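You operate a simulated robot arm through the tools that you are given. There is no shell and no other tool.

The job below is to be done with a simulated robot arm. You get a single attempt, and the scene is never put back.

TASK
Take the crucible from the green-lidded pot and tip its residue into the dish on the tiled bench.
Fine: green lid on the tiled bench meanwhile, back on the pot after; the crucible then stands in the brown rack; spill nothing.

The check looks at the end state, three seconds after you hand in, the way a careful person would. Anything else that was tipped, shoved, dropped, spilled or broken makes it a failure. A push-on lid holds only when it is set on centred and level and pressed home; a screw cap is set on level and turned clockwise until tight.

THE ROBOT
A 7-joint arm with a fingered hand, fixed in place. Base frame: the origin is on the floor under the middle of its stand, x ahead of it, y to its left, z up; the work surface is at about z = 80. Lengths are in cm, angles in rad, forces in N, time in s.
It reaches about 122.8 cm from its shoulder. Its first joint turns from -2.007 to 2.007 rad. Payload 5 kg.
The tool frame sits at the grasp point between the pads (the TCP): z along the fingers, y along the line on which they close. The tips reach 3.2 cm beyond it. The gripper opens to 16 cm; its body begins 8.9 cm behind the TCP. The gripper is a hand of 4 fingers: y runs from the thumb to the fingers, the wrist lies at [0, 0, -26.7] in the tool frame, and closing takes about 1.5 s.
Orientation is told as [roll, pitch, yaw] about the base's x, y, z axes, in that order, counted from this pose: with the fingers straight down and closing along the base's y, the tool's x points along the base's -x, its y along +y and its z along -z.

THE INTERFACE
- The arm moves only by the tool drive_tool. Its arguments are lists of equal length, an entry for each row: "translation": the shift along the tool's x, y, z in mm, a list of three; "angular": the turn, a rotation vector about the tool's x, y, z in rad, a list of three. In form: {"translation": [[x, y, z], ...], "angular": [[ax, ay, az], ...]}. A call has 1 to 20 rows; each row shifts and turns the commanded pose from where the row before left it, along the tool's axes as they then stand. "jaw" is the opening, from 0 (shut) to 1 (fully open), set as the call begins (left out, the last holds). Each row takes 0.2 s and may step no farther than 5 cm and 0.15 rad from the row before; otherwise, or with a gripper value out of range, the whole call is refused. Where a pose cannot be reached the arm comes as near as it can. A force on the tool above 90 N (or 10 N above the force at the start of the call, whichever is more), or a blocked arm, ends the call early, and 0.2 s more pass. Each finger travels about 4.5 cm/s and halts on what it meets, pressing with about 23 N; the grip force reading is that of the motor and also rises with nothing between the fingers. The clock runs only during rows and for 0.2 s after the last one: add rows that do not move to give the fingers time. It gives the time, the measured TCP pose, the force on the tool (base axes), the opening and the grip force at its end, in the units of the frame above (readings bear some noise), with the torque about the TCP (base axes, N m) and any sound that the robot's microphone picked up.
- Cameras (640 x 400 px; columns grow to the right, rows downward): "scene" is fixed at [40.1, -49.85, 141.71]; the picture's right is [0.72, -0.70, 0.00], its down [-0.59, -0.60, -0.54] and it looks along [0.38, 0.39, -0.84] (base axes); focal length 214 px, centre (320, 200). "wrist" rides on the gripper at [8, -0.4, -11.4] in the tool frame; the picture's right is [0.05, 1.00, 0.00], its down [-0.82, 0.04, -0.58] and it looks along [-0.58, 0.03, 0.82] (tool axes); focal length 265 px, centre (320, 200). There is no depth. A picture from a camera that has moved, and an enlarged one, comes with that camera's place and axes in the base frame and with its lens.
- get_image(camera): a new picture of that camera. No time passes.
- lift_body(by): slides the trunk up (or, below 0, down) by that many cm; the arm rides with it, the base frame stays. It gives what a move gives, with no picture.
- set_fingers(finger1, finger2, finger3, thumb_bend): sets how far each is bent, from 0 (flat) to 1 (curled in); at 0.3 the hand is open as for a grip, at 0.7 the pads meet at the TCP. One left out holds its place. A second passes; each finger stops where it meets its share of the squeeze, and holds until it gets a number again. A gripper value or a shape takes the hand back. It gives what a move gives, with no picture; readings hold the bend of each and the force on the fingers (four entries, about 0 where the hand has none), thumb and palm.
- preshape(shape): the hand has 4 fingers and takes this shape, open, in about a second: jaw (thumb against the fingers, like two jaws); tri (thumb and two fingers); tip (a fingertip pinch); poke (one finger out to press); point (the index stretched); flat (the hand flat); cup (the hand cupped); fist (a fist). The gripper value then closes the fingers along that shape, each until it touches; the sizes above hold for jaw. It gives what a move gives, with no picture.
- enlarge(camera, box): a new picture of the part [left, top, right, bottom] of that camera's present view, enlarged. No time passes.
- job_done(): hands the job in; it is judged then, once.

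Places have to be worked out from the pictures, the camera data and where the tool is seen. Open the gripper and draw the arm clear of the work before you hand the job in, unless the task says otherwise.

The tools are called after "Emit:" by a JSON object that holds its "name" and its "arguments". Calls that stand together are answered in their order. drive_tool: Moves the arm, as the interface text tells. Its arguments: {"type":"object","properties":{"translation":{"type":"array","items":{"type":"array","items":{"type":"number"}}},"angular":{"type":"array","items":{"type":"array","items":{"type":"number"}}},"jaw":{"type":"number"}},"required":["translation","angular"]} The other tools are called the same way: lift_body (by) moves the trunk up or down; preshape (shape) gives the hand a shape; set_fingers (finger1, finger2, finger3, thumb_bend) moves the fingers one by one; get_image (camera) takes a picture; enlarge (camera, box) takes an enlarged picture of a part of a camera's view; job_done () hands the job in.

At the start:

```text
time_s: 0.0
tool_pos: [69.11, -25.42, 117.84]
orientation: [0.002, -0.001, -0.001]
contact_force: [0.8, 0.5, 1.1]
torque: [0.02, -0.01, 0.01]
width: 15.96
grasp_force: 0.2
shape: jaw
bend: [0.3, 0.3, 0.3, 0.3]
finger forces: [0.0, 0.0, 0.0, 0.1, 0.0, 0.1]
trunk travel left (down, up): [-57.5, 41.5]
```

scene: 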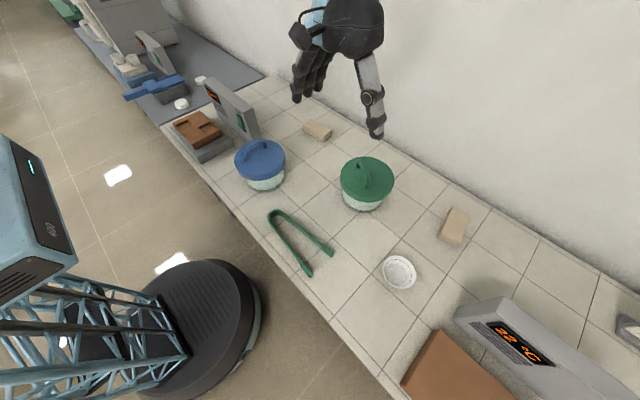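
wrist: 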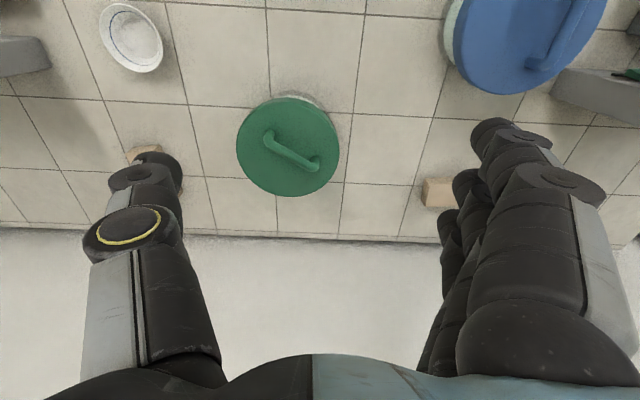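

I'll start by taking close looks at the scene to identify the pots, dish, rack and lid handle.

Emit:
{"name": "enlarge", "arguments": {"camera": "scene", "box": [150, 80, 470, 300]}}

Emit:
{"name": "enlarge", "arguments": {"camera": "scene", "box": [320, 240, 640, 400]}}

Emit:
{"name": "enlarge", "arguments": {"camera": "scene", "box": [40, 0, 280, 200]}}

Emit:
{"name": "get_image", "arguments": {"camera": "wrist"}}

```text
1.82 times, centred on (310, 190) of scene
camera zoom: at [40.1, -49.85, 141.71], right [0.72, -0.7, 0.0], down [-0.59, -0.6, -0.54], along [0.38, 0.39, -0.84], focal length 390 px, centre (338, 218)
```

zoom: 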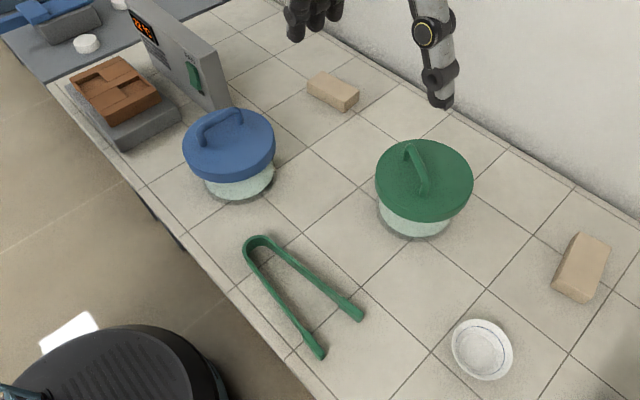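

```text
2.00 times, centred on (480, 320) of scene
camera zoom: at [40.1, -49.85, 141.71], right [0.72, -0.7, 0.0], down [-0.59, -0.6, -0.54], along [0.38, 0.39, -0.84], focal length 429 px, centre (0, -40)
```

zoom: 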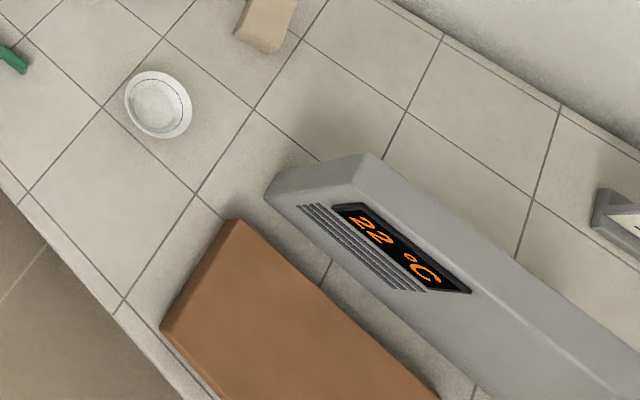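

```text
2.00 times, centred on (160, 100) of scene
camera zoom: at [40.1, -49.85, 141.71], right [0.72, -0.7, 0.0], down [-0.59, -0.6, -0.54], along [0.38, 0.39, -0.84], focal length 429 px, centre (640, 400)
```

zoom: 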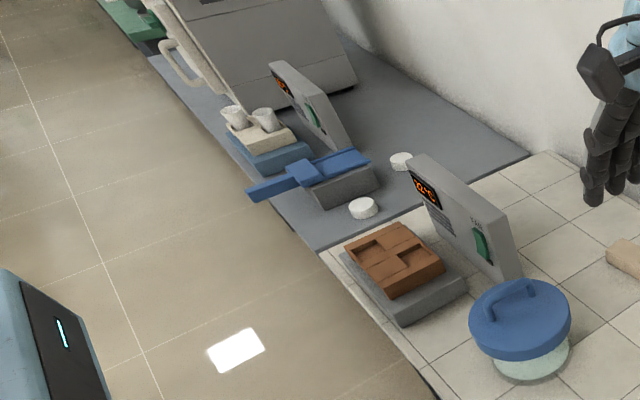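

```text
taken
camera wrist: at [61.09, -25.95, 129.28], right [-0.05, 1.0, 0.0], down [0.82, 0.04, 0.58], along [0.58, 0.03, -0.82], focal length 265 px, centre (320, 200)
```

wrist: 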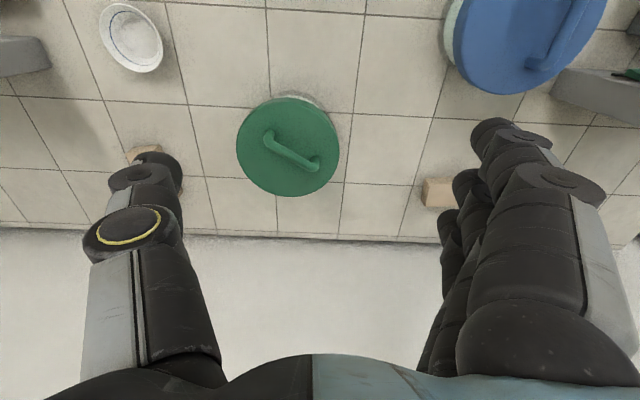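

The scene gives the green lid near (79, -30, ~89), the dish near (66, -54), and a pocketed brown rack near (55, 32). There's another brown block near (56, -73), so I'll move the wrist camera towards the left rack first to see it well.

Emit:
{"name": "drive_tool", "arguments": {"translation": [[21, 41, 0], [21, 41, 0], [21, 41, 0], [21, 41, 0], [21, 41, 0], [21, 41, 0], [21, 41, 0], [21, 41, 0], [21, 41, 0], [21, 41, 0], [21, 41, 0], [21, 41, 0], [19, 41, 0], [0, 0, 0], [0, 0, 0]], "angular": [[0, 0, 0], [0, 0, 0], [0, 0, 0], [0, 0, 0], [0, 0, 0], [0, 0, 0], [0, 0, 0], [0, 0, 0], [0, 0, 0], [0, 0, 0], [0, 0, 0], [0, 0, 0], [0, 0, 0], [0, 0, 0], [0, 0, 0]]}}

Emit:
{"name": "get_image", "arguments": {"camera": "wrist"}}

Emit:
{"name": "get_image", "arguments": {"camera": "scene"}}

```text
time_s: 3.2
tool_pos: [41.67, 28.0, 117.9]
orientation: [0.001, 0.001, -0.001]
contact_force: [0.5, -0.1, -0.4]
torque: [-0.01, -0.01, 0.02]
width: 16.0
grasp_force: 0.0
shape: jaw
bend: [0.3, 0.3, 0.3, 0.3]
finger forces: [0.0, 0.0, 0.1, 0.1, 0.0, 0.0]
trunk travel left (down, up): [-57.5, 41.5]
```

```text
taken
camera wrist: at [33.76, 27.48, 129.36], right [-0.05, 1.0, 0.0], down [0.82, 0.04, 0.58], along [0.58, 0.03, -0.82], focal length 265 px, centre (320, 200)
```

wrist: 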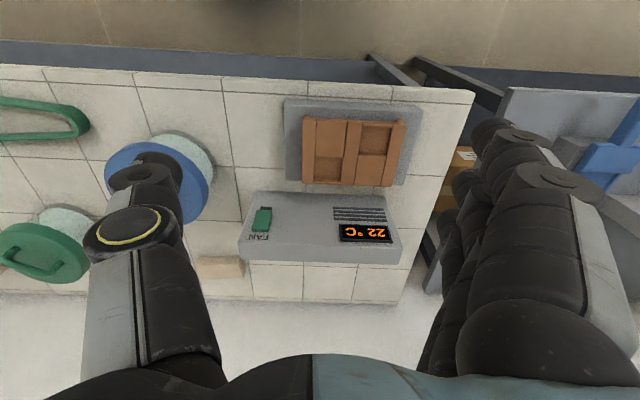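

```text
taken
```

scene: 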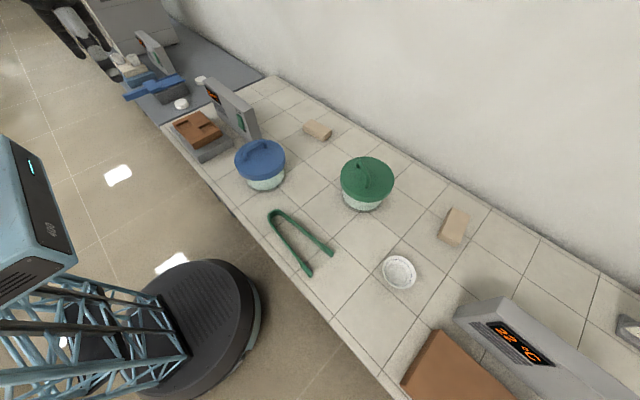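

The left brown piece sits on a grey "FAN" base and seems to have pockets; I'll zoom on it.

Emit:
{"name": "enlarge", "arguments": {"camera": "wrist", "box": [230, 80, 480, 280]}}

Emit:
{"name": "enlarge", "arguments": {"camera": "wrist", "box": [0, 80, 240, 300]}}

```text
2.00 times, centred on (355, 180) of wrist
camera zoom: at [33.76, 27.48, 129.36], right [-0.05, 1.0, 0.0], down [0.82, 0.04, 0.58], along [0.58, 0.03, -0.82], focal length 531 px, centre (250, 240)
```

zoom: 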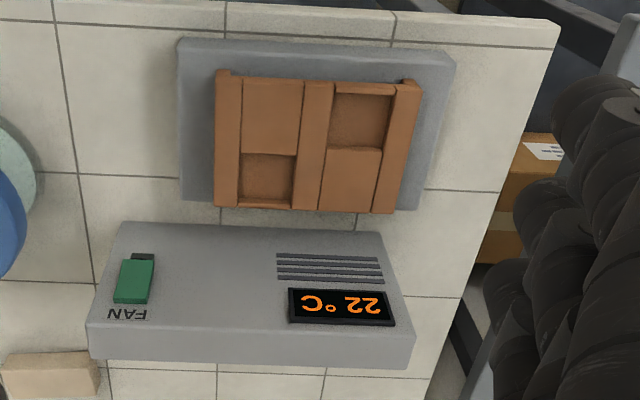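

```text
1.82 times, centred on (120, 190) of wrist
camera zoom: at [33.76, 27.48, 129.36], right [-0.05, 1.0, 0.0], down [0.82, 0.04, 0.58], along [0.58, 0.03, -0.82], focal length 483 px, centre (684, 218)
```

zoom: 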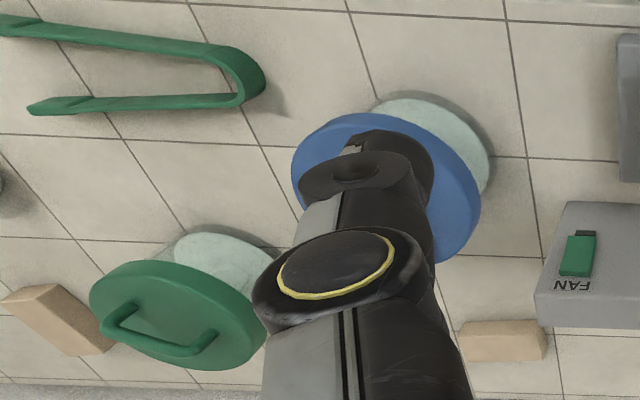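

The left brown rack has two open pockets, at about (54, 34). Next I look at the right-hand brown block near (56, -73) to decide which one is the rack.

Emit:
{"name": "drive_tool", "arguments": {"translation": [[-13, -46, 0], [-13, -46, 0], [-13, -46, 0], [-13, -46, 0], [-13, -46, 0], [-13, -46, 0], [-13, -46, 0], [-13, -46, 0], [-13, -46, 0], [-13, -46, 0], [-13, -46, 0], [-13, -46, 0], [18, -45, 0], [18, -45, 0], [18, -45, 0], [18, -45, 0], [18, -45, 0], [18, -45, 0], [18, -45, 0], [18, -45, 0]], "angular": [[0, 0, 0], [0, 0, 0], [0, 0, 0], [0, 0, 0], [0, 0, 0], [0, 0, 0], [0, 0, 0], [0, 0, 0], [0, 0, 0], [0, 0, 0], [0, 0, 0], [0, 0, 0], [0, 0, 0], [0, 0, 0], [0, 0, 0], [0, 0, 0], [0, 0, 0], [0, 0, 0], [0, 0, 0], [0, 0, 0]]}}

Emit:
{"name": "get_image", "arguments": {"camera": "wrist"}}

```text
time_s: 7.4
tool_pos: [43.27, -63.6, 117.7]
orientation: [0.002, 0.0, 0.001]
contact_force: [-1.1, -0.1, 0.4]
torque: [0.05, -0.01, -0.03]
width: 16.01
grasp_force: 0.0
shape: jaw
bend: [0.3, 0.3, 0.3, 0.3]
finger forces: [0.0, 0.0, 0.0, 0.0, 0.0, 0.0]
trunk travel left (down, up): [-57.5, 41.5]
```

```text
taken
camera wrist: at [35.09, -64.12, 129.19], right [-0.05, 1.0, 0.0], down [0.82, 0.04, 0.58], along [0.58, 0.03, -0.82], focal length 265 px, centre (320, 200)
```

wrist: 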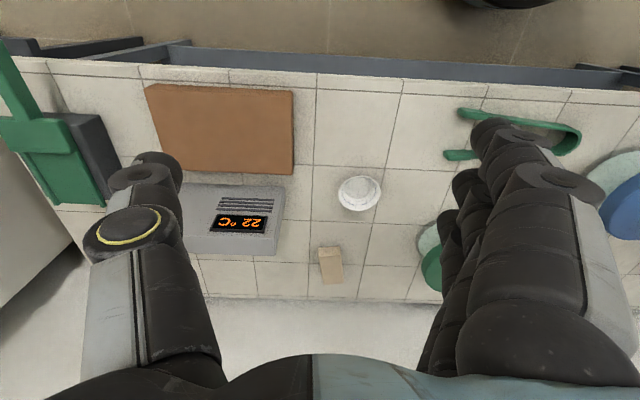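

The right-hand block is a plain slab, so the pocketed one on the left is the brown rack. Now I go for a closer look at the green lid's handle, with the hand yawed about 1 rad so it will close across the bar.

Emit:
{"name": "drive_tool", "arguments": {"translation": [[-33.2, 27.9, 14.1], [-33.2, 27.9, 14.1], [-33.2, 27.9, 14.1], [-33.2, 27.9, 14.1], [-33.2, 27.9, 14.1], [-33.2, 27.9, 14.1], [-33.2, 27.9, 14.1], [-33.2, 27.9, 14.1], [-33.2, 27.9, 14.1], [0, 0, 0], [0, 0, 0], [0, 0, 0], [0, 0, 0], [0, 0, 0], [0, 0, 0], [0, 0, 0], [0, 0, 0]], "angular": [[0, 0, 0], [0, 0, 0], [0, 0, 0], [0, 0, 0], [0, 0, 0], [0, 0, 0], [0, 0, 0], [0, 0, 0], [0, 0, 0], [0, 0, -0.143], [0, 0, -0.143], [0, 0, -0.143], [0, 0, -0.143], [0, 0, -0.143], [0, 0, -0.143], [0, 0, -0.142], [0, 0, 0]]}}

Emit:
{"name": "get_image", "arguments": {"camera": "wrist"}}

Emit:
{"name": "get_image", "arguments": {"camera": "scene"}}

```text
time_s: 11.0
tool_pos: [73.15, -38.21, 105.05]
orientation: [0.0, 0.001, 1.002]
contact_force: [-0.1, -0.3, -0.7]
torque: [-0.01, -0.01, 0.0]
width: 15.99
grasp_force: 0.1
shape: jaw
bend: [0.3, 0.3, 0.3, 0.3]
finger forces: [0.1, 0.0, 0.0, 0.0, 0.0, 0.0]
trunk travel left (down, up): [-57.5, 41.5]
```

```text
taken
camera wrist: at [69.16, -45.34, 116.54], right [-0.87, 0.49, 0.0], down [0.4, 0.71, 0.58], along [0.29, 0.5, -0.82], focal length 265 px, centre (320, 200)
```

wrist: 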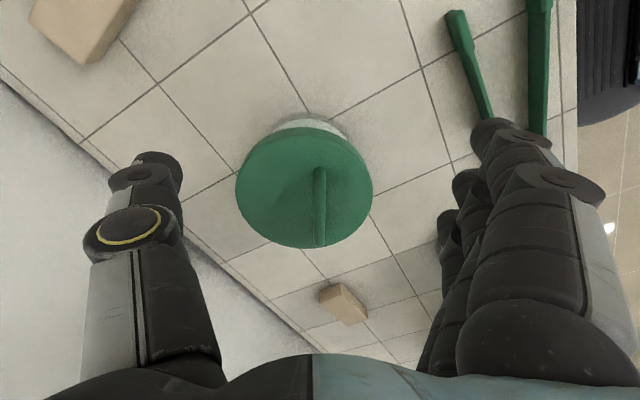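

```text
taken
```

scene: 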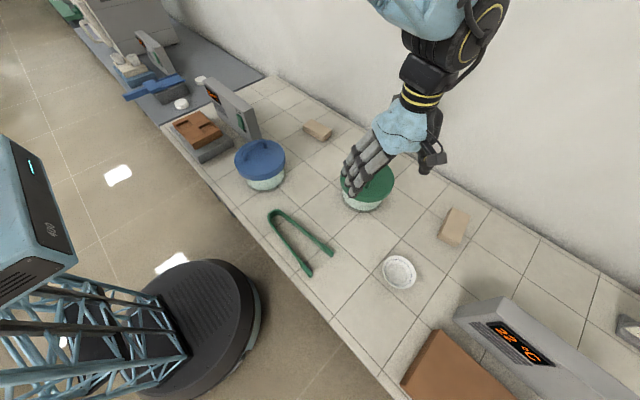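

The handle now lines up vertically in the wrist view. I'll zoom in to measure it.

Emit:
{"name": "enlarge", "arguments": {"camera": "wrist", "box": [220, 100, 390, 260]}}

Emit:
{"name": "enlarge", "arguments": {"camera": "scene", "box": [300, 130, 420, 230]}}

```text
2.50 times, centred on (305, 180) of wrist
camera zoom: at [69.16, -45.34, 116.54], right [-0.87, 0.49, 0.0], down [0.4, 0.71, 0.58], along [0.29, 0.5, -0.82], focal length 664 px, centre (358, 250)
```

zoom: 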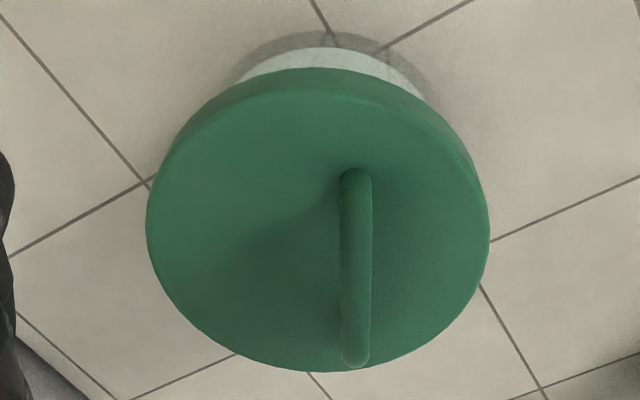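

```text
4.00 times, centred on (360, 180) of scene
camera zoom: at [40.1, -49.85, 141.71], right [0.72, -0.7, 0.0], down [-0.59, -0.6, -0.54], along [0.38, 0.39, -0.84], focal length 858 px, centre (160, 280)
```

zoom: 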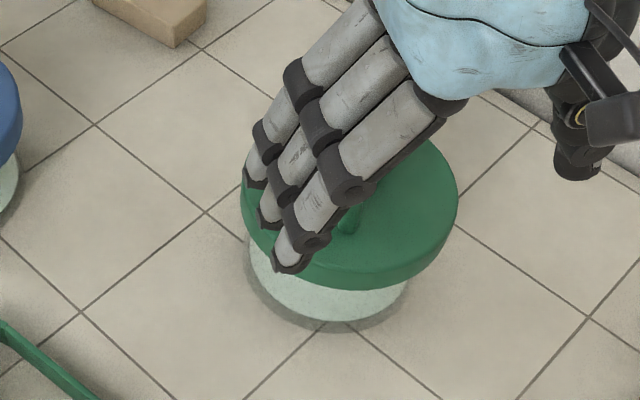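

The handle bar is about 10 cm long and 1.3 cm thick, topping out near z 92, centred near (78.4, -29.2), and it seems a little off the lid centre. I'll go above it with the jaw narrowed and check alignment.

Emit:
{"name": "drive_tool", "arguments": {"translation": [[-34.4, 1.2, 0], [-34.4, 1.2, 0], [-34.4, 1.2, 0], [0, 0, 0], [0, 0, 0], [0, 0, 0], [0, 0, 0], [0, 0, 0]], "angular": [[0, 0, 0], [0, 0, 0], [0, 0, 0], [0, 0, 0], [0, 0, 0], [0, 0, 0], [0, 0, 0], [0, 0, 0]], "jaw": 0.4}}

Emit:
{"name": "get_image", "arguments": {"camera": "wrist"}}

Emit:
{"name": "enlarge", "arguments": {"camera": "scene", "box": [300, 80, 460, 230]}}

```text
time_s: 12.8
tool_pos: [78.67, -29.41, 105.08]
orientation: [0.001, 0.001, 1.0]
contact_force: [-0.1, 0.3, -0.8]
torque: [-0.03, 0.01, 0.0]
width: 6.49
grasp_force: 0.1
shape: jaw
bend: [0.73, 0.73, 0.73, 0.7]
finger forces: [0.0, 0.0, 0.0, 0.0, 0.1, 0.1]
trunk travel left (down, up): [-57.5, 41.5]
```

```text
taken
camera wrist: at [74.58, -36.49, 116.58], right [-0.87, 0.5, 0.0], down [0.41, 0.71, 0.58], along [0.29, 0.5, -0.82], focal length 265 px, centre (320, 200)
```

wrist: 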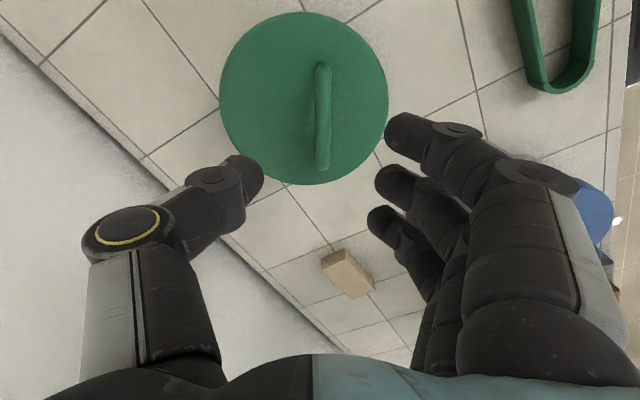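

```text
2.67 times, centred on (380, 155) of scene
camera zoom: at [40.1, -49.85, 141.71], right [0.72, -0.7, 0.0], down [-0.59, -0.6, -0.54], along [0.38, 0.39, -0.84], focal length 572 px, centre (160, 320)
```

zoom: 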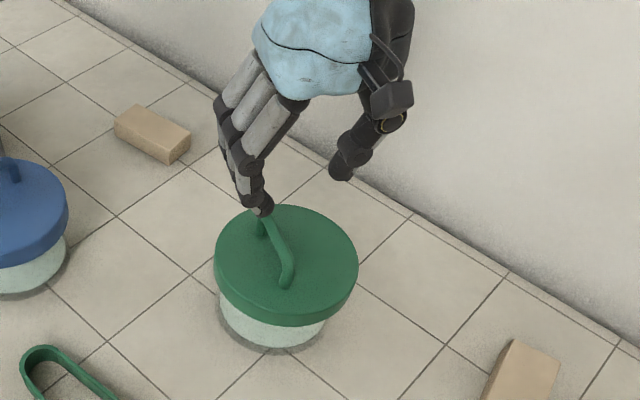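

The bar is centred between thumb and fingers to within 3 mm. I descend with the jaw at 0.4 to a TCP height around 95, watching the force.

Emit:
{"name": "drive_tool", "arguments": {"translation": [[-2, 2.5, 35], [0, 0, 35], [0, 0, 20], [0, 0, 10]], "angular": [[0, 0, 0], [0, 0, 0], [0, 0, 0], [0, 0, 0]]}}

Emit:
{"name": "get_image", "arguments": {"camera": "wrist"}}

Emit:
{"name": "enlarge", "arguments": {"camera": "scene", "box": [320, 130, 420, 220]}}

```text
time_s: 13.8
tool_pos: [78.41, -29.05, 95.25]
orientation: [-0.001, 0.001, 1.0]
contact_force: [0.4, 0.0, 0.2]
torque: [-0.04, -0.01, -0.01]
width: 6.49
grasp_force: 0.0
shape: jaw
bend: [0.73, 0.73, 0.73, 0.7]
finger forces: [0.1, 0.1, 0.0, 0.0, 0.0, 0.0]
trunk travel left (down, up): [-57.5, 41.5]
```

```text
taken
camera wrist: at [74.37, -36.18, 106.62], right [-0.87, 0.5, 0.0], down [0.41, 0.71, 0.58], along [0.29, 0.5, -0.82], focal length 265 px, centre (320, 200)
```

wrist: 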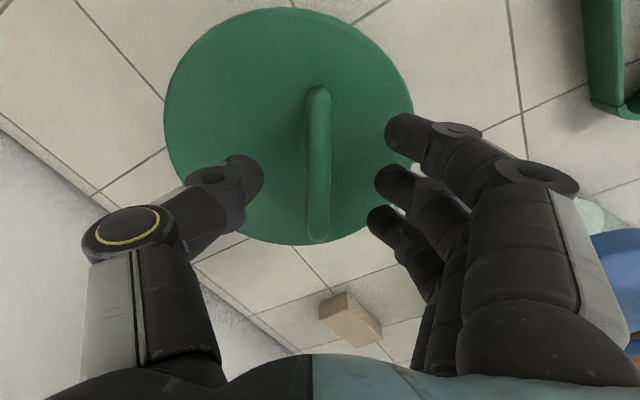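

```text
4.44 times, centred on (370, 175) of scene
camera zoom: at [40.1, -49.85, 141.71], right [0.72, -0.7, 0.0], down [-0.59, -0.6, -0.54], along [0.38, 0.39, -0.84], focal length 953 px, centre (98, 311)
```

zoom: 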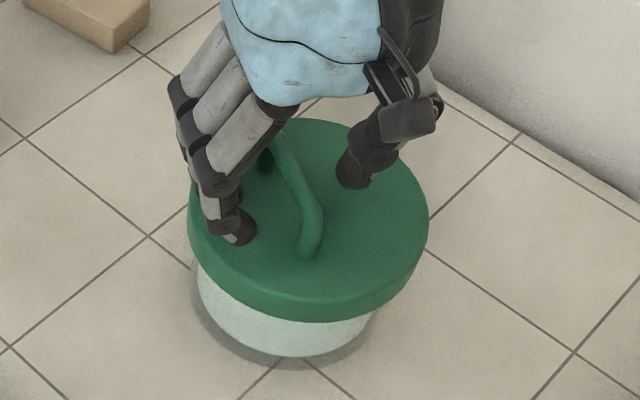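

Good alignment; the lid top looks to be around z 89–91. I lower in small steps so any touch on the lid stops the move.

Emit:
{"name": "drive_tool", "arguments": {"translation": [[0, 0, 3], [0, 0, 3], [0, 0, 2], [0, 0, 2]], "angular": [[0, 0, 0], [0, 0, 0], [0, 0, 0], [0, 0, 0]]}}

Emit:
{"name": "enlarge", "arguments": {"camera": "scene", "box": [330, 140, 410, 210]}}

Emit:
{"name": "get_image", "arguments": {"camera": "wrist"}}

```text
time_s: 14.8
tool_pos: [78.23, -28.93, 94.13]
orientation: [0.0, 0.0, 1.001]
contact_force: [0.0, 0.1, 0.1]
torque: [-0.01, -0.02, -0.01]
width: 6.46
grasp_force: 0.1
shape: jaw
bend: [0.73, 0.73, 0.73, 0.7]
finger forces: [0.1, 0.0, 0.0, 0.1, 0.0, 0.0]
trunk travel left (down, up): [-57.5, 41.5]
```

```text
5.71 times, centred on (370, 175) of scene
camera zoom: at [40.1, -49.85, 141.71], right [0.72, -0.7, 0.0], down [-0.59, -0.6, -0.54], along [0.38, 0.39, -0.84], focal length 1226 px, centre (34, 343)
```

zoom: 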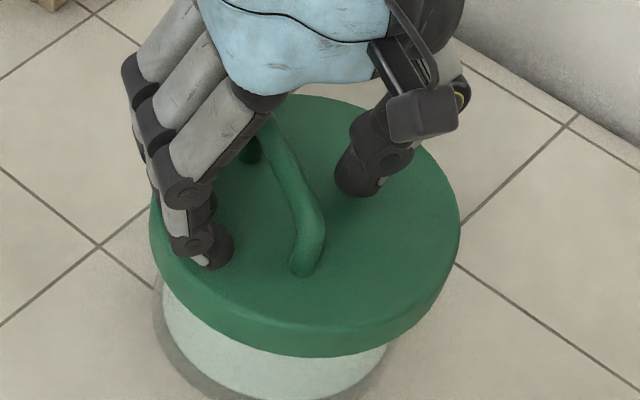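

```text
taken
camera wrist: at [74.31, -36.08, 105.68], right [-0.87, 0.5, 0.0], down [0.41, 0.71, 0.58], along [0.29, 0.5, -0.82], focal length 265 px, centre (320, 200)
```

wrist: 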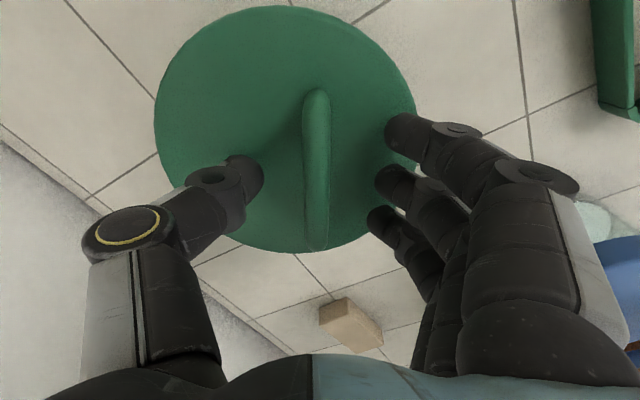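

No contact yet; the thumb's shadow suggests it's close to the lid. I go on down in 2 mm steps.

Emit:
{"name": "drive_tool", "arguments": {"translation": [[0, 0, 2], [0, 0, 2], [0, 0, 2], [0, 0, 2], [0, 0, 0]], "angular": [[0, 0, 0], [0, 0, 0], [0, 0, 0], [0, 0, 0], [0, 0, 0]]}}

Emit:
{"name": "enlarge", "arguments": {"camera": "scene", "box": [330, 140, 410, 210]}}

```text
time_s: 16.0
tool_pos: [78.31, -28.9, 93.62]
orientation: [-0.006, -0.002, 1.002]
contact_force: [-2.1, 1.5, 38.4]
torque: [0.64, 1.03, 0.01]
width: 6.53
grasp_force: 0.1
shape: jaw
bend: [0.74, 0.74, 0.74, 0.7]
finger forces: [11.4, 10.9, 10.7, 0.1, 5.4, 0.0]
trunk travel left (down, up): [-57.5, 41.5]
```

```text
5.71 times, centred on (370, 175) of scene
camera zoom: at [40.1, -49.85, 141.71], right [0.72, -0.7, 0.0], down [-0.59, -0.6, -0.54], along [0.38, 0.39, -0.84], focal length 1226 px, centre (34, 343)
```

zoom: 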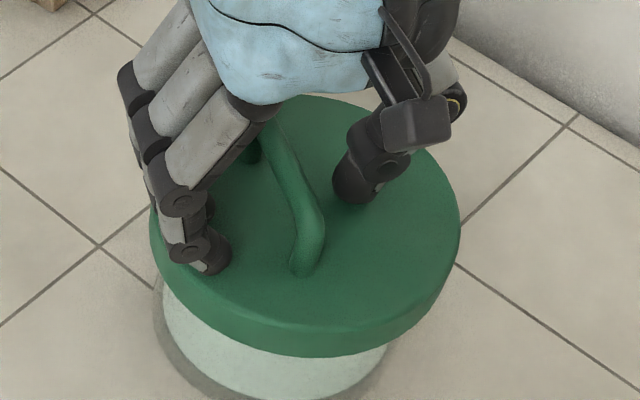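

I touched the lid at TCP z ≈ 93.7 (38 N, pressed down only). I back off 6 mm and close on the bar.

Emit:
{"name": "drive_tool", "arguments": {"translation": [[0, 0, -3], [0, 0, -3], [0, 0, 0]], "angular": [[0, 0, 0], [0, 0, 0], [0, 0, 0]]}}

Emit:
{"name": "drive_tool", "arguments": {"translation": [[0, 0, 0], [0, 0, 0], [0, 0, 0], [0, 0, 0], [0, 0, 0], [0, 0, 0], [0, 0, 0], [0, 0, 0]], "angular": [[0, 0, 0], [0, 0, 0], [0, 0, 0], [0, 0, 0], [0, 0, 0], [0, 0, 0], [0, 0, 0], [0, 0, 0]], "jaw": 0}}

Emit:
{"name": "get_image", "arguments": {"camera": "wrist"}}

Emit:
{"name": "enlarge", "arguments": {"camera": "scene", "box": [330, 140, 410, 210]}}

```text
time_s: 16.8
tool_pos: [78.24, -28.9, 93.77]
orientation: [0.003, 0.0, 1.0]
contact_force: [0.5, 0.5, 4.7]
torque: [0.14, 0.17, -0.03]
width: 6.42
grasp_force: 0.1
shape: jaw
bend: [0.74, 0.74, 0.74, 0.7]
finger forces: [1.6, 1.7, 1.6, 0.1, 0.0, 0.0]
trunk travel left (down, up): [-57.5, 41.5]
```

```text
time_s: 18.6
tool_pos: [78.31, -29.0, 93.96]
orientation: [0.0, 0.0, 1.0]
contact_force: [0.3, -1.4, 6.4]
torque: [0.23, 0.26, 0.05]
width: 0.95
grasp_force: 23.1
shape: jaw
bend: [0.75, 0.75, 0.75, 0.73]
finger forces: [3.2, 7.4, 5.3, 0.1, 10.1, 0.0]
trunk travel left (down, up): [-57.5, 41.5]
```

```text
taken
camera wrist: at [74.28, -36.12, 105.45], right [-0.87, 0.5, 0.0], down [0.41, 0.71, 0.58], along [0.29, 0.5, -0.82], focal length 265 px, centre (320, 200)
```

wrist: 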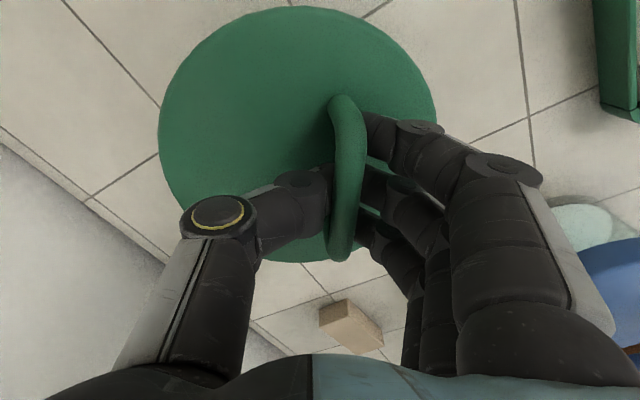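

```text
5.71 times, centred on (370, 175) of scene
camera zoom: at [40.1, -49.85, 141.71], right [0.72, -0.7, 0.0], down [-0.59, -0.6, -0.54], along [0.38, 0.39, -0.84], focal length 1226 px, centre (34, 343)
```

zoom: 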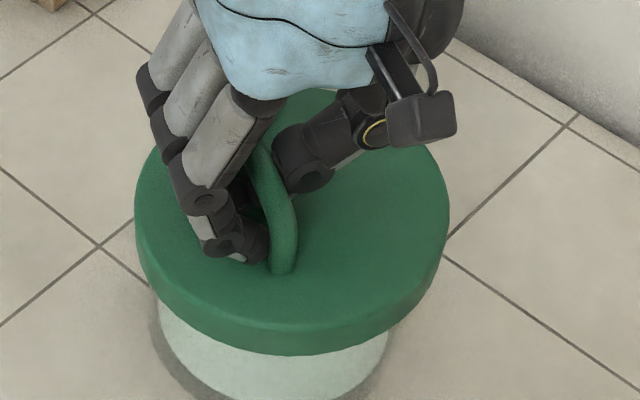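

The bar is gripped (width 0.95), though the thumb slid the lid roughly 0.8 cm toward the fingers as it closed; the pot itself seems unmoved. I lift straight up gently and check.

Emit:
{"name": "drive_tool", "arguments": {"translation": [[0, 0, -5], [0, 0, -10], [0, 0, -15], [0, 0, -20], [0, 0, 0]], "angular": [[0, 0, 0], [0, 0, 0], [0, 0, 0], [0, 0, 0], [0, 0, 0]]}}

Emit:
{"name": "get_image", "arguments": {"camera": "wrist"}}

Emit:
{"name": "enlarge", "arguments": {"camera": "scene", "box": [310, 110, 430, 230]}}

```text
time_s: 19.8
tool_pos: [78.37, -29.17, 98.99]
orientation: [0.001, 0.001, 0.999]
contact_force: [0.0, 0.2, -1.6]
torque: [0.01, 0.03, 0.02]
width: 0.89
grasp_force: 22.4
shape: jaw
bend: [0.75, 0.75, 0.75, 0.72]
finger forces: [1.5, 0.0, 1.4, 0.0, 0.0, 0.0]
trunk travel left (down, up): [-57.5, 41.5]
```

```text
taken
camera wrist: at [74.35, -36.19, 110.41], right [-0.87, 0.5, 0.0], down [0.41, 0.71, 0.58], along [0.29, 0.5, -0.82], focal length 265 px, centre (320, 200)
```

wrist: 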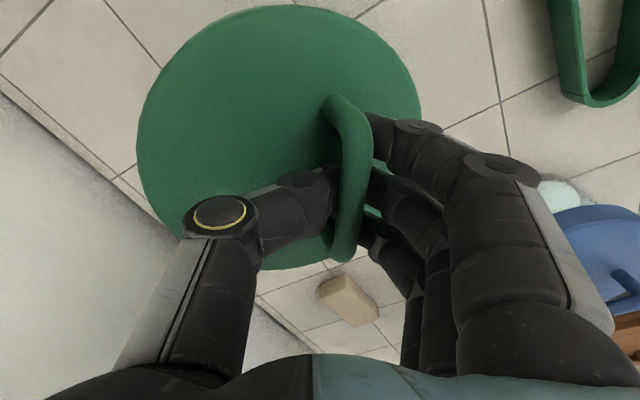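

```text
3.33 times, centred on (370, 170) of scene
camera zoom: at [40.1, -49.85, 141.71], right [0.72, -0.7, 0.0], down [-0.59, -0.6, -0.54], along [0.38, 0.39, -0.84], focal length 715 px, centre (153, 300)
```

zoom: 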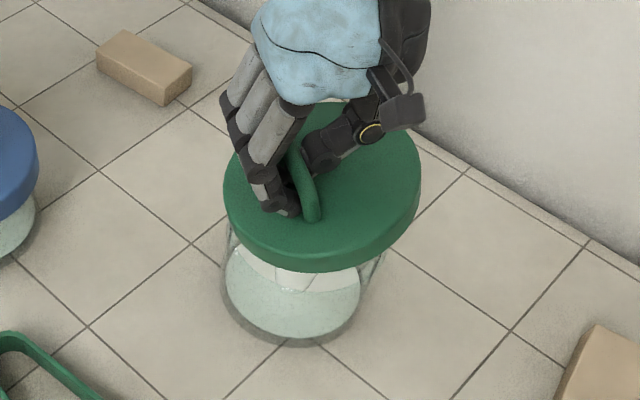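

The lid is in hand but hangs somewhat tilted about the bar. I raise it further and look at the tilt and at the open pot.

Emit:
{"name": "drive_tool", "arguments": {"translation": [[0, 0, -20], [0, 0, -25], [0, 0, -25], [0, 0, -25], [0, 0, 0]], "angular": [[0, 0, 0], [0, 0, 0], [0, 0, 0], [0, 0, 0], [0, 0, 0]]}}

Emit:
{"name": "get_image", "arguments": {"camera": "wrist"}}

Emit:
{"name": "get_image", "arguments": {"camera": "scene"}}

Emit:
{"name": "enlarge", "arguments": {"camera": "scene", "box": [310, 70, 450, 230]}}

```text
time_s: 21.0
tool_pos: [78.48, -28.85, 108.55]
orientation: [0.0, -0.001, 1.0]
contact_force: [0.3, -0.6, -1.9]
torque: [-0.03, 0.03, 0.0]
width: 0.91
grasp_force: 22.8
shape: jaw
bend: [0.75, 0.75, 0.75, 0.72]
finger forces: [1.4, 0.1, 1.5, 0.1, 0.0, 0.0]
trunk travel left (down, up): [-57.5, 41.5]
```

```text
taken
camera wrist: at [74.42, -35.98, 119.94], right [-0.87, 0.5, 0.0], down [0.41, 0.71, 0.58], along [0.29, 0.5, -0.82], focal length 265 px, centre (320, 200)
```

wrist: 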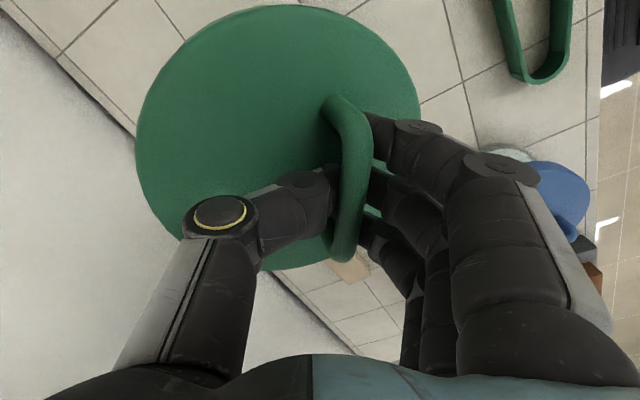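

```text
taken
```

scene: 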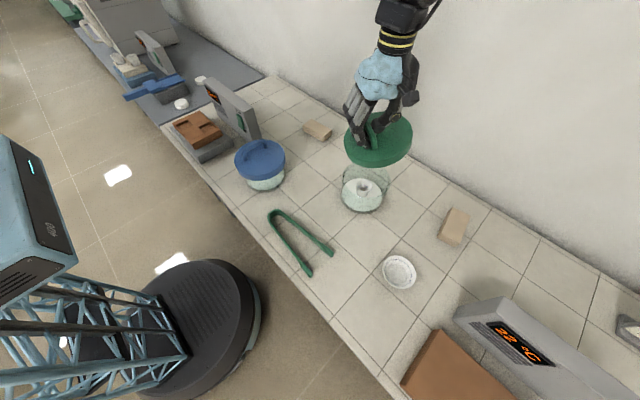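

```text
2.50 times, centred on (380, 150) of scene
camera zoom: at [40.1, -49.85, 141.71], right [0.72, -0.7, 0.0], down [-0.59, -0.6, -0.54], along [0.38, 0.39, -0.84], focal length 536 px, centre (170, 325)
```

zoom: 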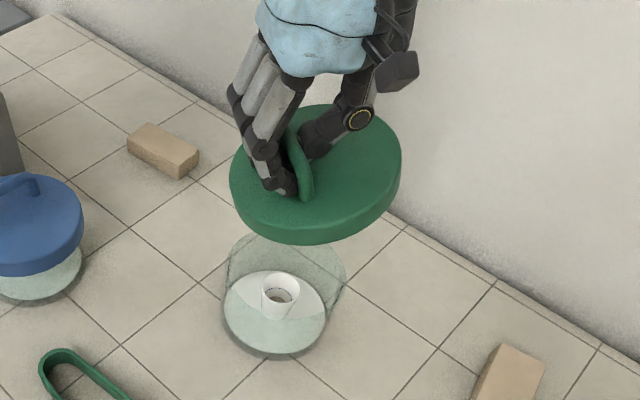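

The lid is off and the crucible stands inside the glass pot. The lid is tilted about 20° (finger side low), so I carry it to free tiles around (79, -9) and turn the hand about its x axis by about -0.36 to level it.

Emit:
{"name": "drive_tool", "arguments": {"translation": [[-34, 24.2, 0], [-34, 24.2, 0], [-34, 24.2, 0], [-34, 24.2, 0], [-34, 24.2, 0], [0, 0, 0], [0, 0, 0], [0, 0, 0], [0, 0, 0]], "angular": [[0, 0, 0], [0, 0, 0], [0, 0, 0], [0, 0, 0], [0, 0, 0], [-0.12, 0, 0], [-0.12, 0, 0], [-0.12, 0, 0], [0, 0, 0]]}}

Emit:
{"name": "get_image", "arguments": {"camera": "wrist"}}

Emit:
{"name": "get_image", "arguments": {"camera": "scene"}}

Emit:
{"name": "enlarge", "arguments": {"camera": "scene", "box": [270, 50, 410, 210]}}

```text
time_s: 23.0
tool_pos: [77.3, -8.26, 108.44]
orientation: [0.361, 0.0, 0.999]
contact_force: [0.5, 0.3, -1.5]
torque: [-0.02, -0.01, -0.02]
width: 0.88
grasp_force: 23.2
shape: jaw
bend: [0.75, 0.74, 0.75, 0.72]
finger forces: [1.0, 0.0, 0.9, 0.0, 0.1, 0.1]
trunk travel left (down, up): [-57.5, 41.5]
```

```text
taken
camera wrist: at [76.65, -17.43, 119.06], right [-0.81, 0.46, 0.35], down [0.58, 0.6, 0.56], along [0.05, 0.66, -0.75], focal length 265 px, centre (320, 200)
```

wrist: 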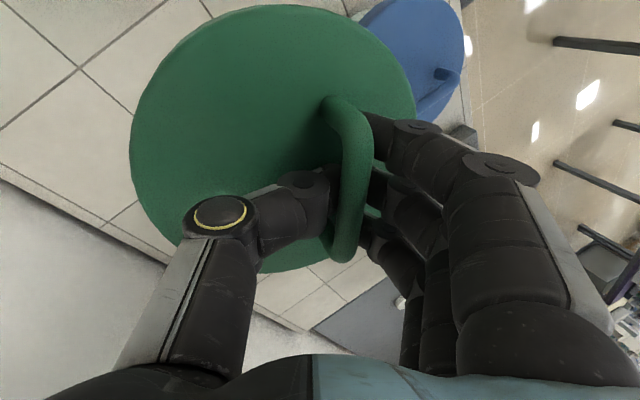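

```text
taken
```

scene: 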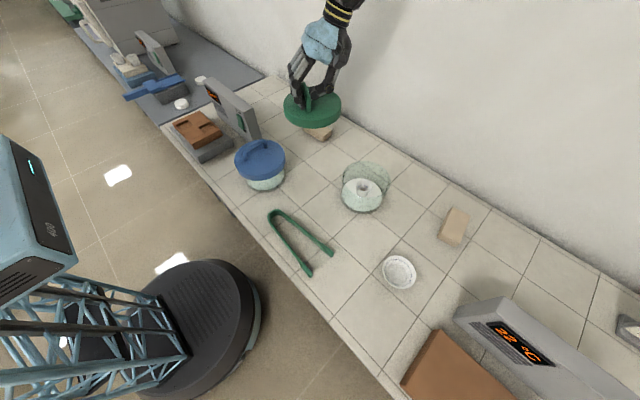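

```text
2.50 times, centred on (340, 130) of scene
camera zoom: at [40.1, -49.85, 141.71], right [0.72, -0.7, 0.0], down [-0.59, -0.6, -0.54], along [0.38, 0.39, -0.84], focal length 536 px, centre (270, 375)
```

zoom: 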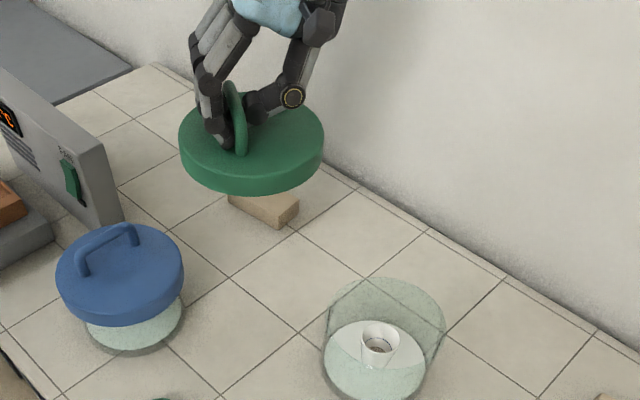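

The lid is nearly level now (still ~4° low on the finger side). I add a little more tilt, shift to centre it near (79, -10.5), and bring it down to just above the bench.

Emit:
{"name": "drive_tool", "arguments": {"translation": [[0, 0, 0], [0.4, -21.2, 34.3], [0.4, -21.2, 34.3], [0.4, -21.2, 34.3], [0.4, -21.2, 34.3], [0.4, -19.2, 31.0], [0, 0, 0]], "angular": [[-0.07, 0, 0], [0, 0, 0], [0, 0, 0], [0, 0, 0], [0, 0, 0], [0, 0, 0], [0, 0, 0]]}}

Emit:
{"name": "get_image", "arguments": {"camera": "wrist"}}

Emit:
{"name": "enlarge", "arguments": {"camera": "scene", "box": [270, 70, 410, 210]}}

```text
time_s: 24.6
tool_pos: [79.16, -9.8, 88.71]
orientation: [0.429, 0.002, 1.001]
contact_force: [-0.7, -0.3, -0.9]
torque: [-0.01, 0.01, -0.02]
width: 0.86
grasp_force: 22.9
shape: jaw
bend: [0.75, 0.74, 0.75, 0.72]
finger forces: [0.8, 0.1, 0.8, 0.1, 0.0, 0.0]
trunk travel left (down, up): [-57.5, 41.5]
```

```text
taken
camera wrist: at [79.16, -19.45, 98.98], right [-0.79, 0.45, 0.42], down [0.61, 0.58, 0.54], along [0.0, 0.68, -0.73], focal length 265 px, centre (320, 200)
```

wrist: 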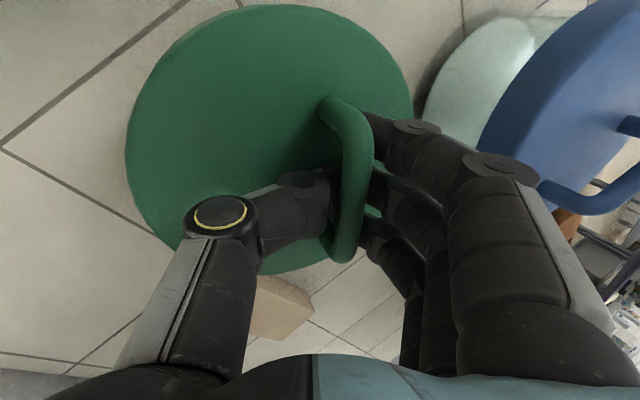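

```text
2.86 times, centred on (340, 140) of scene
camera zoom: at [40.1, -49.85, 141.71], right [0.72, -0.7, 0.0], down [-0.59, -0.6, -0.54], along [0.38, 0.39, -0.84], focal length 613 px, centre (263, 371)
```

zoom: 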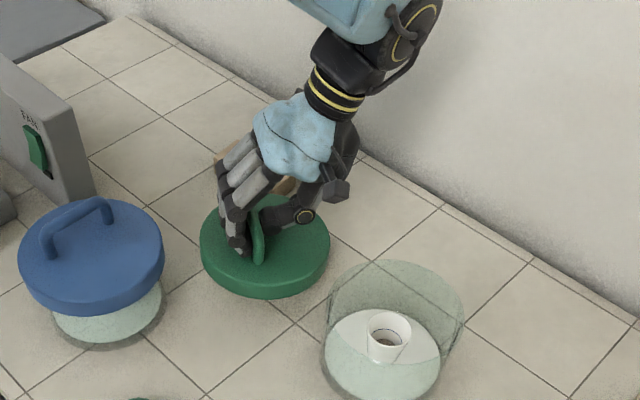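

The lid is level and ~2 cm above the tiles. I lower in 2.5 mm steps until it touches.

Emit:
{"name": "drive_tool", "arguments": {"translation": [[0, -1.04, 2.27], [0, -1.04, 2.27], [0, -1.04, 2.27], [0, -1.04, 2.27], [0, -1.04, 2.27], [0, -1.04, 2.27], [0, -1.04, 2.27], [0, -1.04, 2.27], [0, -1.04, 2.27], [0, -1.04, 2.27]], "angular": [[0, 0, 0], [0, 0, 0], [0, 0, 0], [0, 0, 0], [0, 0, 0], [0, 0, 0], [0, 0, 0], [0, 0, 0], [0, 0, 0], [0, 0, 0]]}}

Emit:
{"name": "enlarge", "arguments": {"camera": "scene", "box": [270, 70, 410, 210]}}

```text
time_s: 26.8
tool_pos: [79.13, -9.63, 86.27]
orientation: [0.431, -0.002, 0.999]
contact_force: [0.9, -0.3, -1.1]
torque: [-0.03, 0.01, 0.0]
width: 0.89
grasp_force: 23.1
shape: jaw
bend: [0.75, 0.74, 0.75, 0.72]
finger forces: [0.8, 0.1, 0.8, 0.0, 0.0, 0.0]
trunk travel left (down, up): [-57.5, 41.5]
```

```text
2.86 times, centred on (340, 140) of scene
camera zoom: at [40.1, -49.85, 141.71], right [0.72, -0.7, 0.0], down [-0.59, -0.6, -0.54], along [0.38, 0.39, -0.84], focal length 613 px, centre (263, 371)
```

zoom: 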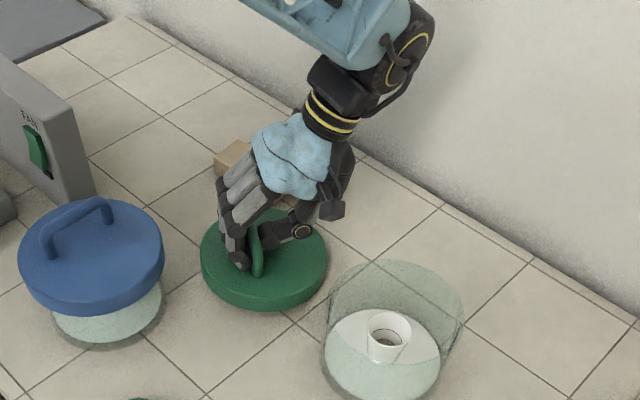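

No contact yet at TCP z 86.3; I keep lowering slowly.

Emit:
{"name": "drive_tool", "arguments": {"translation": [[0, -0.83, 1.82], [0, -0.83, 1.82], [0, -0.83, 1.82], [0, -0.83, 1.82], [0, -0.83, 1.82], [0, -0.83, 1.82], [0, -0.83, 1.82]], "angular": [[0, 0, 0], [0, 0, 0], [0, 0, 0], [0, 0, 0], [0, 0, 0], [0, 0, 0], [0, 0, 0]]}}

Emit:
{"name": "enlarge", "arguments": {"camera": "scene", "box": [290, 90, 370, 180]}}

```text
time_s: 28.4
tool_pos: [79.17, -9.65, 84.92]
orientation: [0.43, 0.0, 1.0]
contact_force: [-0.5, -0.6, -1.6]
torque: [0.01, -0.02, -0.03]
width: 0.86
grasp_force: 23.2
shape: jaw
bend: [0.75, 0.74, 0.75, 0.72]
finger forces: [0.5, 0.0, 0.6, 0.0, 0.0, 0.0]
trunk travel left (down, up): [-57.5, 41.5]
```

```text
4.44 times, centred on (330, 135) of scene
camera zoom: at [40.1, -49.85, 141.71], right [0.72, -0.7, 0.0], down [-0.59, -0.6, -0.54], along [0.38, 0.39, -0.84], focal length 953 px, centre (276, 489)
```

zoom: 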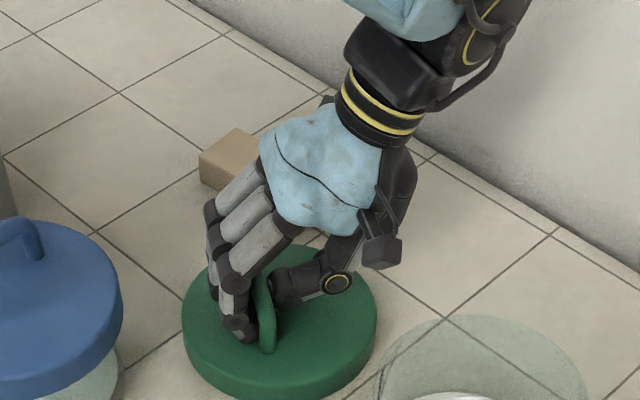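

Still free; continue down in 2 mm steps.

Emit:
{"name": "drive_tool", "arguments": {"translation": [[0, -0.83, 1.82], [0, -0.83, 1.82], [0, -0.83, 1.82], [0, -0.83, 1.82], [0, -0.83, 1.82], [0, -0.83, 1.82], [0, -0.83, 1.82]], "angular": [[0, 0, 0], [0, 0, 0], [0, 0, 0], [0, 0, 0], [0, 0, 0], [0, 0, 0], [0, 0, 0]]}}

Emit:
{"name": "enlarge", "arguments": {"camera": "scene", "box": [290, 90, 370, 180]}}

```text
time_s: 30.0
tool_pos: [79.15, -9.56, 84.34]
orientation: [0.421, -0.002, 0.999]
contact_force: [9.8, -7.7, 83.4]
torque: [1.05, 2.09, -0.01]
width: 1.4
grasp_force: 22.9
shape: jaw
bend: [0.78, 0.76, 0.78, 0.74]
finger forces: [30.5, 24.3, 28.5, 0.0, 0.0, 0.0]
trunk travel left (down, up): [-57.5, 41.5]
```

```text
4.44 times, centred on (330, 135) of scene
camera zoom: at [40.1, -49.85, 141.71], right [0.72, -0.7, 0.0], down [-0.59, -0.6, -0.54], along [0.38, 0.39, -0.84], focal length 953 px, centre (276, 489)
```

zoom: 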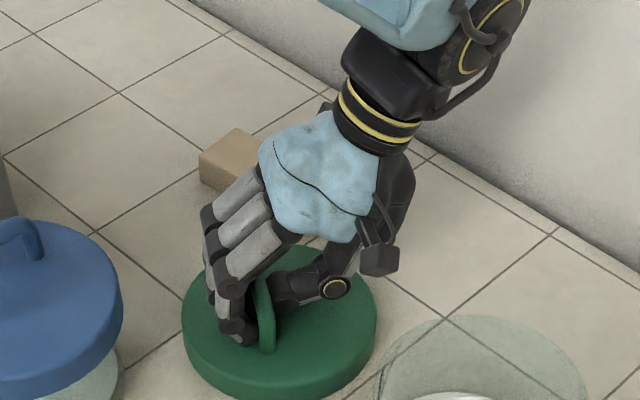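

The lid is firmly on the bench (83 N). I relieve the pressure by rising ~5 mm in command before opening.

Emit:
{"name": "drive_tool", "arguments": {"translation": [[0, 0.83, -1.82], [0, 0.83, -1.82], [0, 0, 0]], "angular": [[0, 0, 0], [0, 0, 0], [0, 0, 0]]}}

```text
time_s: 30.8
tool_pos: [79.04, -9.55, 84.33]
orientation: [0.424, -0.002, 1.0]
contact_force: [13.4, -2.4, 61.7]
torque: [0.91, 1.35, -0.19]
width: 1.29
grasp_force: 23.0
shape: jaw
bend: [0.78, 0.76, 0.78, 0.73]
finger forces: [23.5, 0.0, 24.2, 0.0, 0.0, 0.0]
trunk travel left (down, up): [-57.5, 41.5]
```

Emit:
{"name": "drive_tool", "arguments": {"translation": [[0, 0.83, -1.82], [0, 0.83, -1.82], [0, 0, 0]], "angular": [[0, 0, 0], [0, 0, 0], [0, 0, 0]]}}

```text
time_s: 31.6
tool_pos: [79.04, -9.57, 84.39]
orientation: [0.43, 0.001, 1.0]
contact_force: [9.8, 3.8, 36.4]
torque: [0.63, 0.67, -0.22]
width: 1.17
grasp_force: 23.2
shape: jaw
bend: [0.77, 0.75, 0.77, 0.73]
finger forces: [16.4, 0.0, 16.3, 0.0, 0.0, 0.1]
trunk travel left (down, up): [-57.5, 41.5]
```

Force falls about 25 N per 4 mm; two more similar moves will bring it to near zero.

Emit:
{"name": "drive_tool", "arguments": {"translation": [[0, 0.83, -1.82], [0, 0.83, -1.82], [0, 0.4, -0.9], [0, 0, 0]], "angular": [[0, 0, 0], [0, 0, 0], [0, 0, 0], [0, 0, 0]]}}

```text
time_s: 32.6
tool_pos: [79.07, -9.68, 84.63]
orientation: [0.431, 0.001, 1.001]
contact_force: [-0.1, 0.2, -1.1]
torque: [0.03, 0.02, 0.0]
width: 0.9
grasp_force: 23.1
shape: jaw
bend: [0.75, 0.74, 0.75, 0.73]
finger forces: [0.6, 0.1, 0.8, 0.0, 0.1, 0.0]
trunk travel left (down, up): [-57.5, 41.5]
```

The lid is just resting at the surface with no load. I open the jaw partially to let go of the bar.

Emit:
{"name": "drive_tool", "arguments": {"translation": [[0, 0, 0], [0, 0, 0], [0, 0, 0], [0, 0, 0], [0, 0, 0]], "angular": [[0, 0, 0], [0, 0, 0], [0, 0, 0], [0, 0, 0], [0, 0, 0]], "jaw": 0.35}}

Emit:
{"name": "get_image", "arguments": {"camera": "wrist"}}

Emit:
{"name": "enlarge", "arguments": {"camera": "scene", "box": [290, 90, 370, 180]}}

```text
time_s: 33.8
tool_pos: [79.12, -9.48, 84.98]
orientation: [0.427, -0.001, 1.0]
contact_force: [-2.3, 5.4, 30.1]
torque: [0.08, 0.04, 0.02]
width: 4.44
grasp_force: 0.0
shape: jaw
bend: [0.73, 0.73, 0.73, 0.8]
finger forces: [0.0, 0.1, 0.0, 0.1, 30.8, 0.1]
trunk travel left (down, up): [-57.5, 41.5]
```

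```text
taken
camera wrist: at [79.04, -19.15, 95.26], right [-0.79, 0.45, 0.41], down [0.61, 0.58, 0.54], along [0.0, 0.68, -0.73], focal length 265 px, centre (320, 200)
```

wrist: 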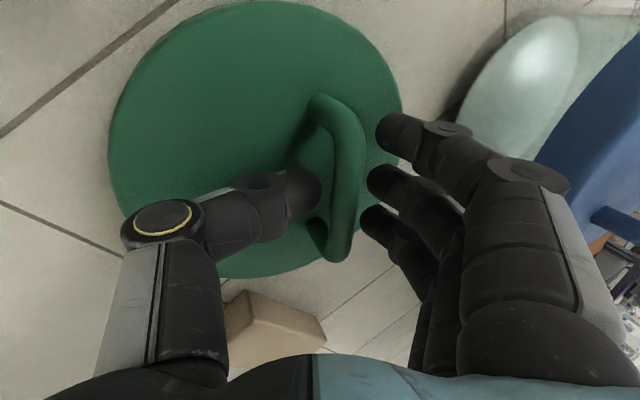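

```text
4.44 times, centred on (330, 135) of scene
camera zoom: at [40.1, -49.85, 141.71], right [0.72, -0.7, 0.0], down [-0.59, -0.6, -0.54], along [0.38, 0.39, -0.84], focal length 953 px, centre (276, 489)
```

zoom: 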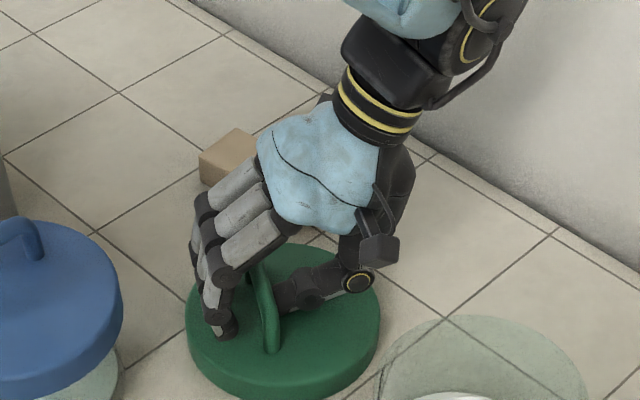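

The thumb is pressing on the lid's top because the hand is tilted; rising straight up will free it. Fingers and thumb are clear of the bar on both sides.

Emit:
{"name": "drive_tool", "arguments": {"translation": [[0, 2.1, -4.5], [0, 2.1, -4.5], [0, 4.2, -9.1], [0, 8.3, -18.2], [0, 8.3, -18.2], [0, 8.3, -18.2], [0, 8.3, -18.2], [0, 0, 0]], "angular": [[0, 0, 0], [0, 0, 0], [0, 0, 0], [0, 0, 0], [0, 0, 0], [0, 0, 0], [0, 0, 0], [0, 0, 0]]}}

Emit:
{"name": "get_image", "arguments": {"camera": "wrist"}}

Emit:
{"name": "get_image", "arguments": {"camera": "scene"}}

```text
time_s: 35.6
tool_pos: [79.18, -9.56, 94.83]
orientation: [0.432, -0.001, 1.0]
contact_force: [0.1, 0.4, -0.2]
torque: [0.01, 0.0, 0.01]
width: 5.56
grasp_force: 0.1
shape: jaw
bend: [0.73, 0.73, 0.73, 0.7]
finger forces: [0.0, 0.1, 0.1, 0.0, 0.0, 0.0]
trunk travel left (down, up): [-57.5, 41.5]
```

```text
taken
camera wrist: at [79.07, -19.25, 105.11], right [-0.79, 0.45, 0.42], down [0.61, 0.58, 0.54], along [0.0, 0.68, -0.73], focal length 265 px, centre (320, 200)
```

wrist: 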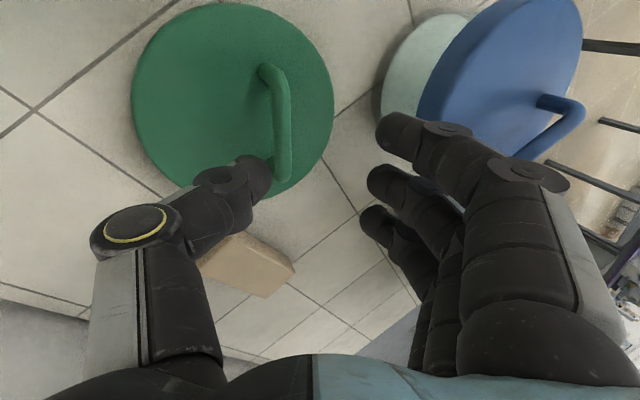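

```text
taken
```

scene: 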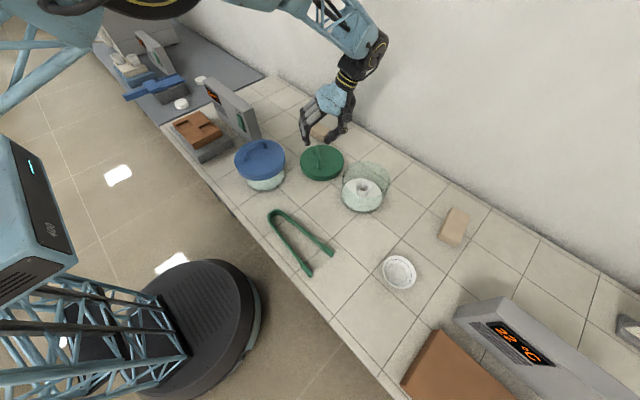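

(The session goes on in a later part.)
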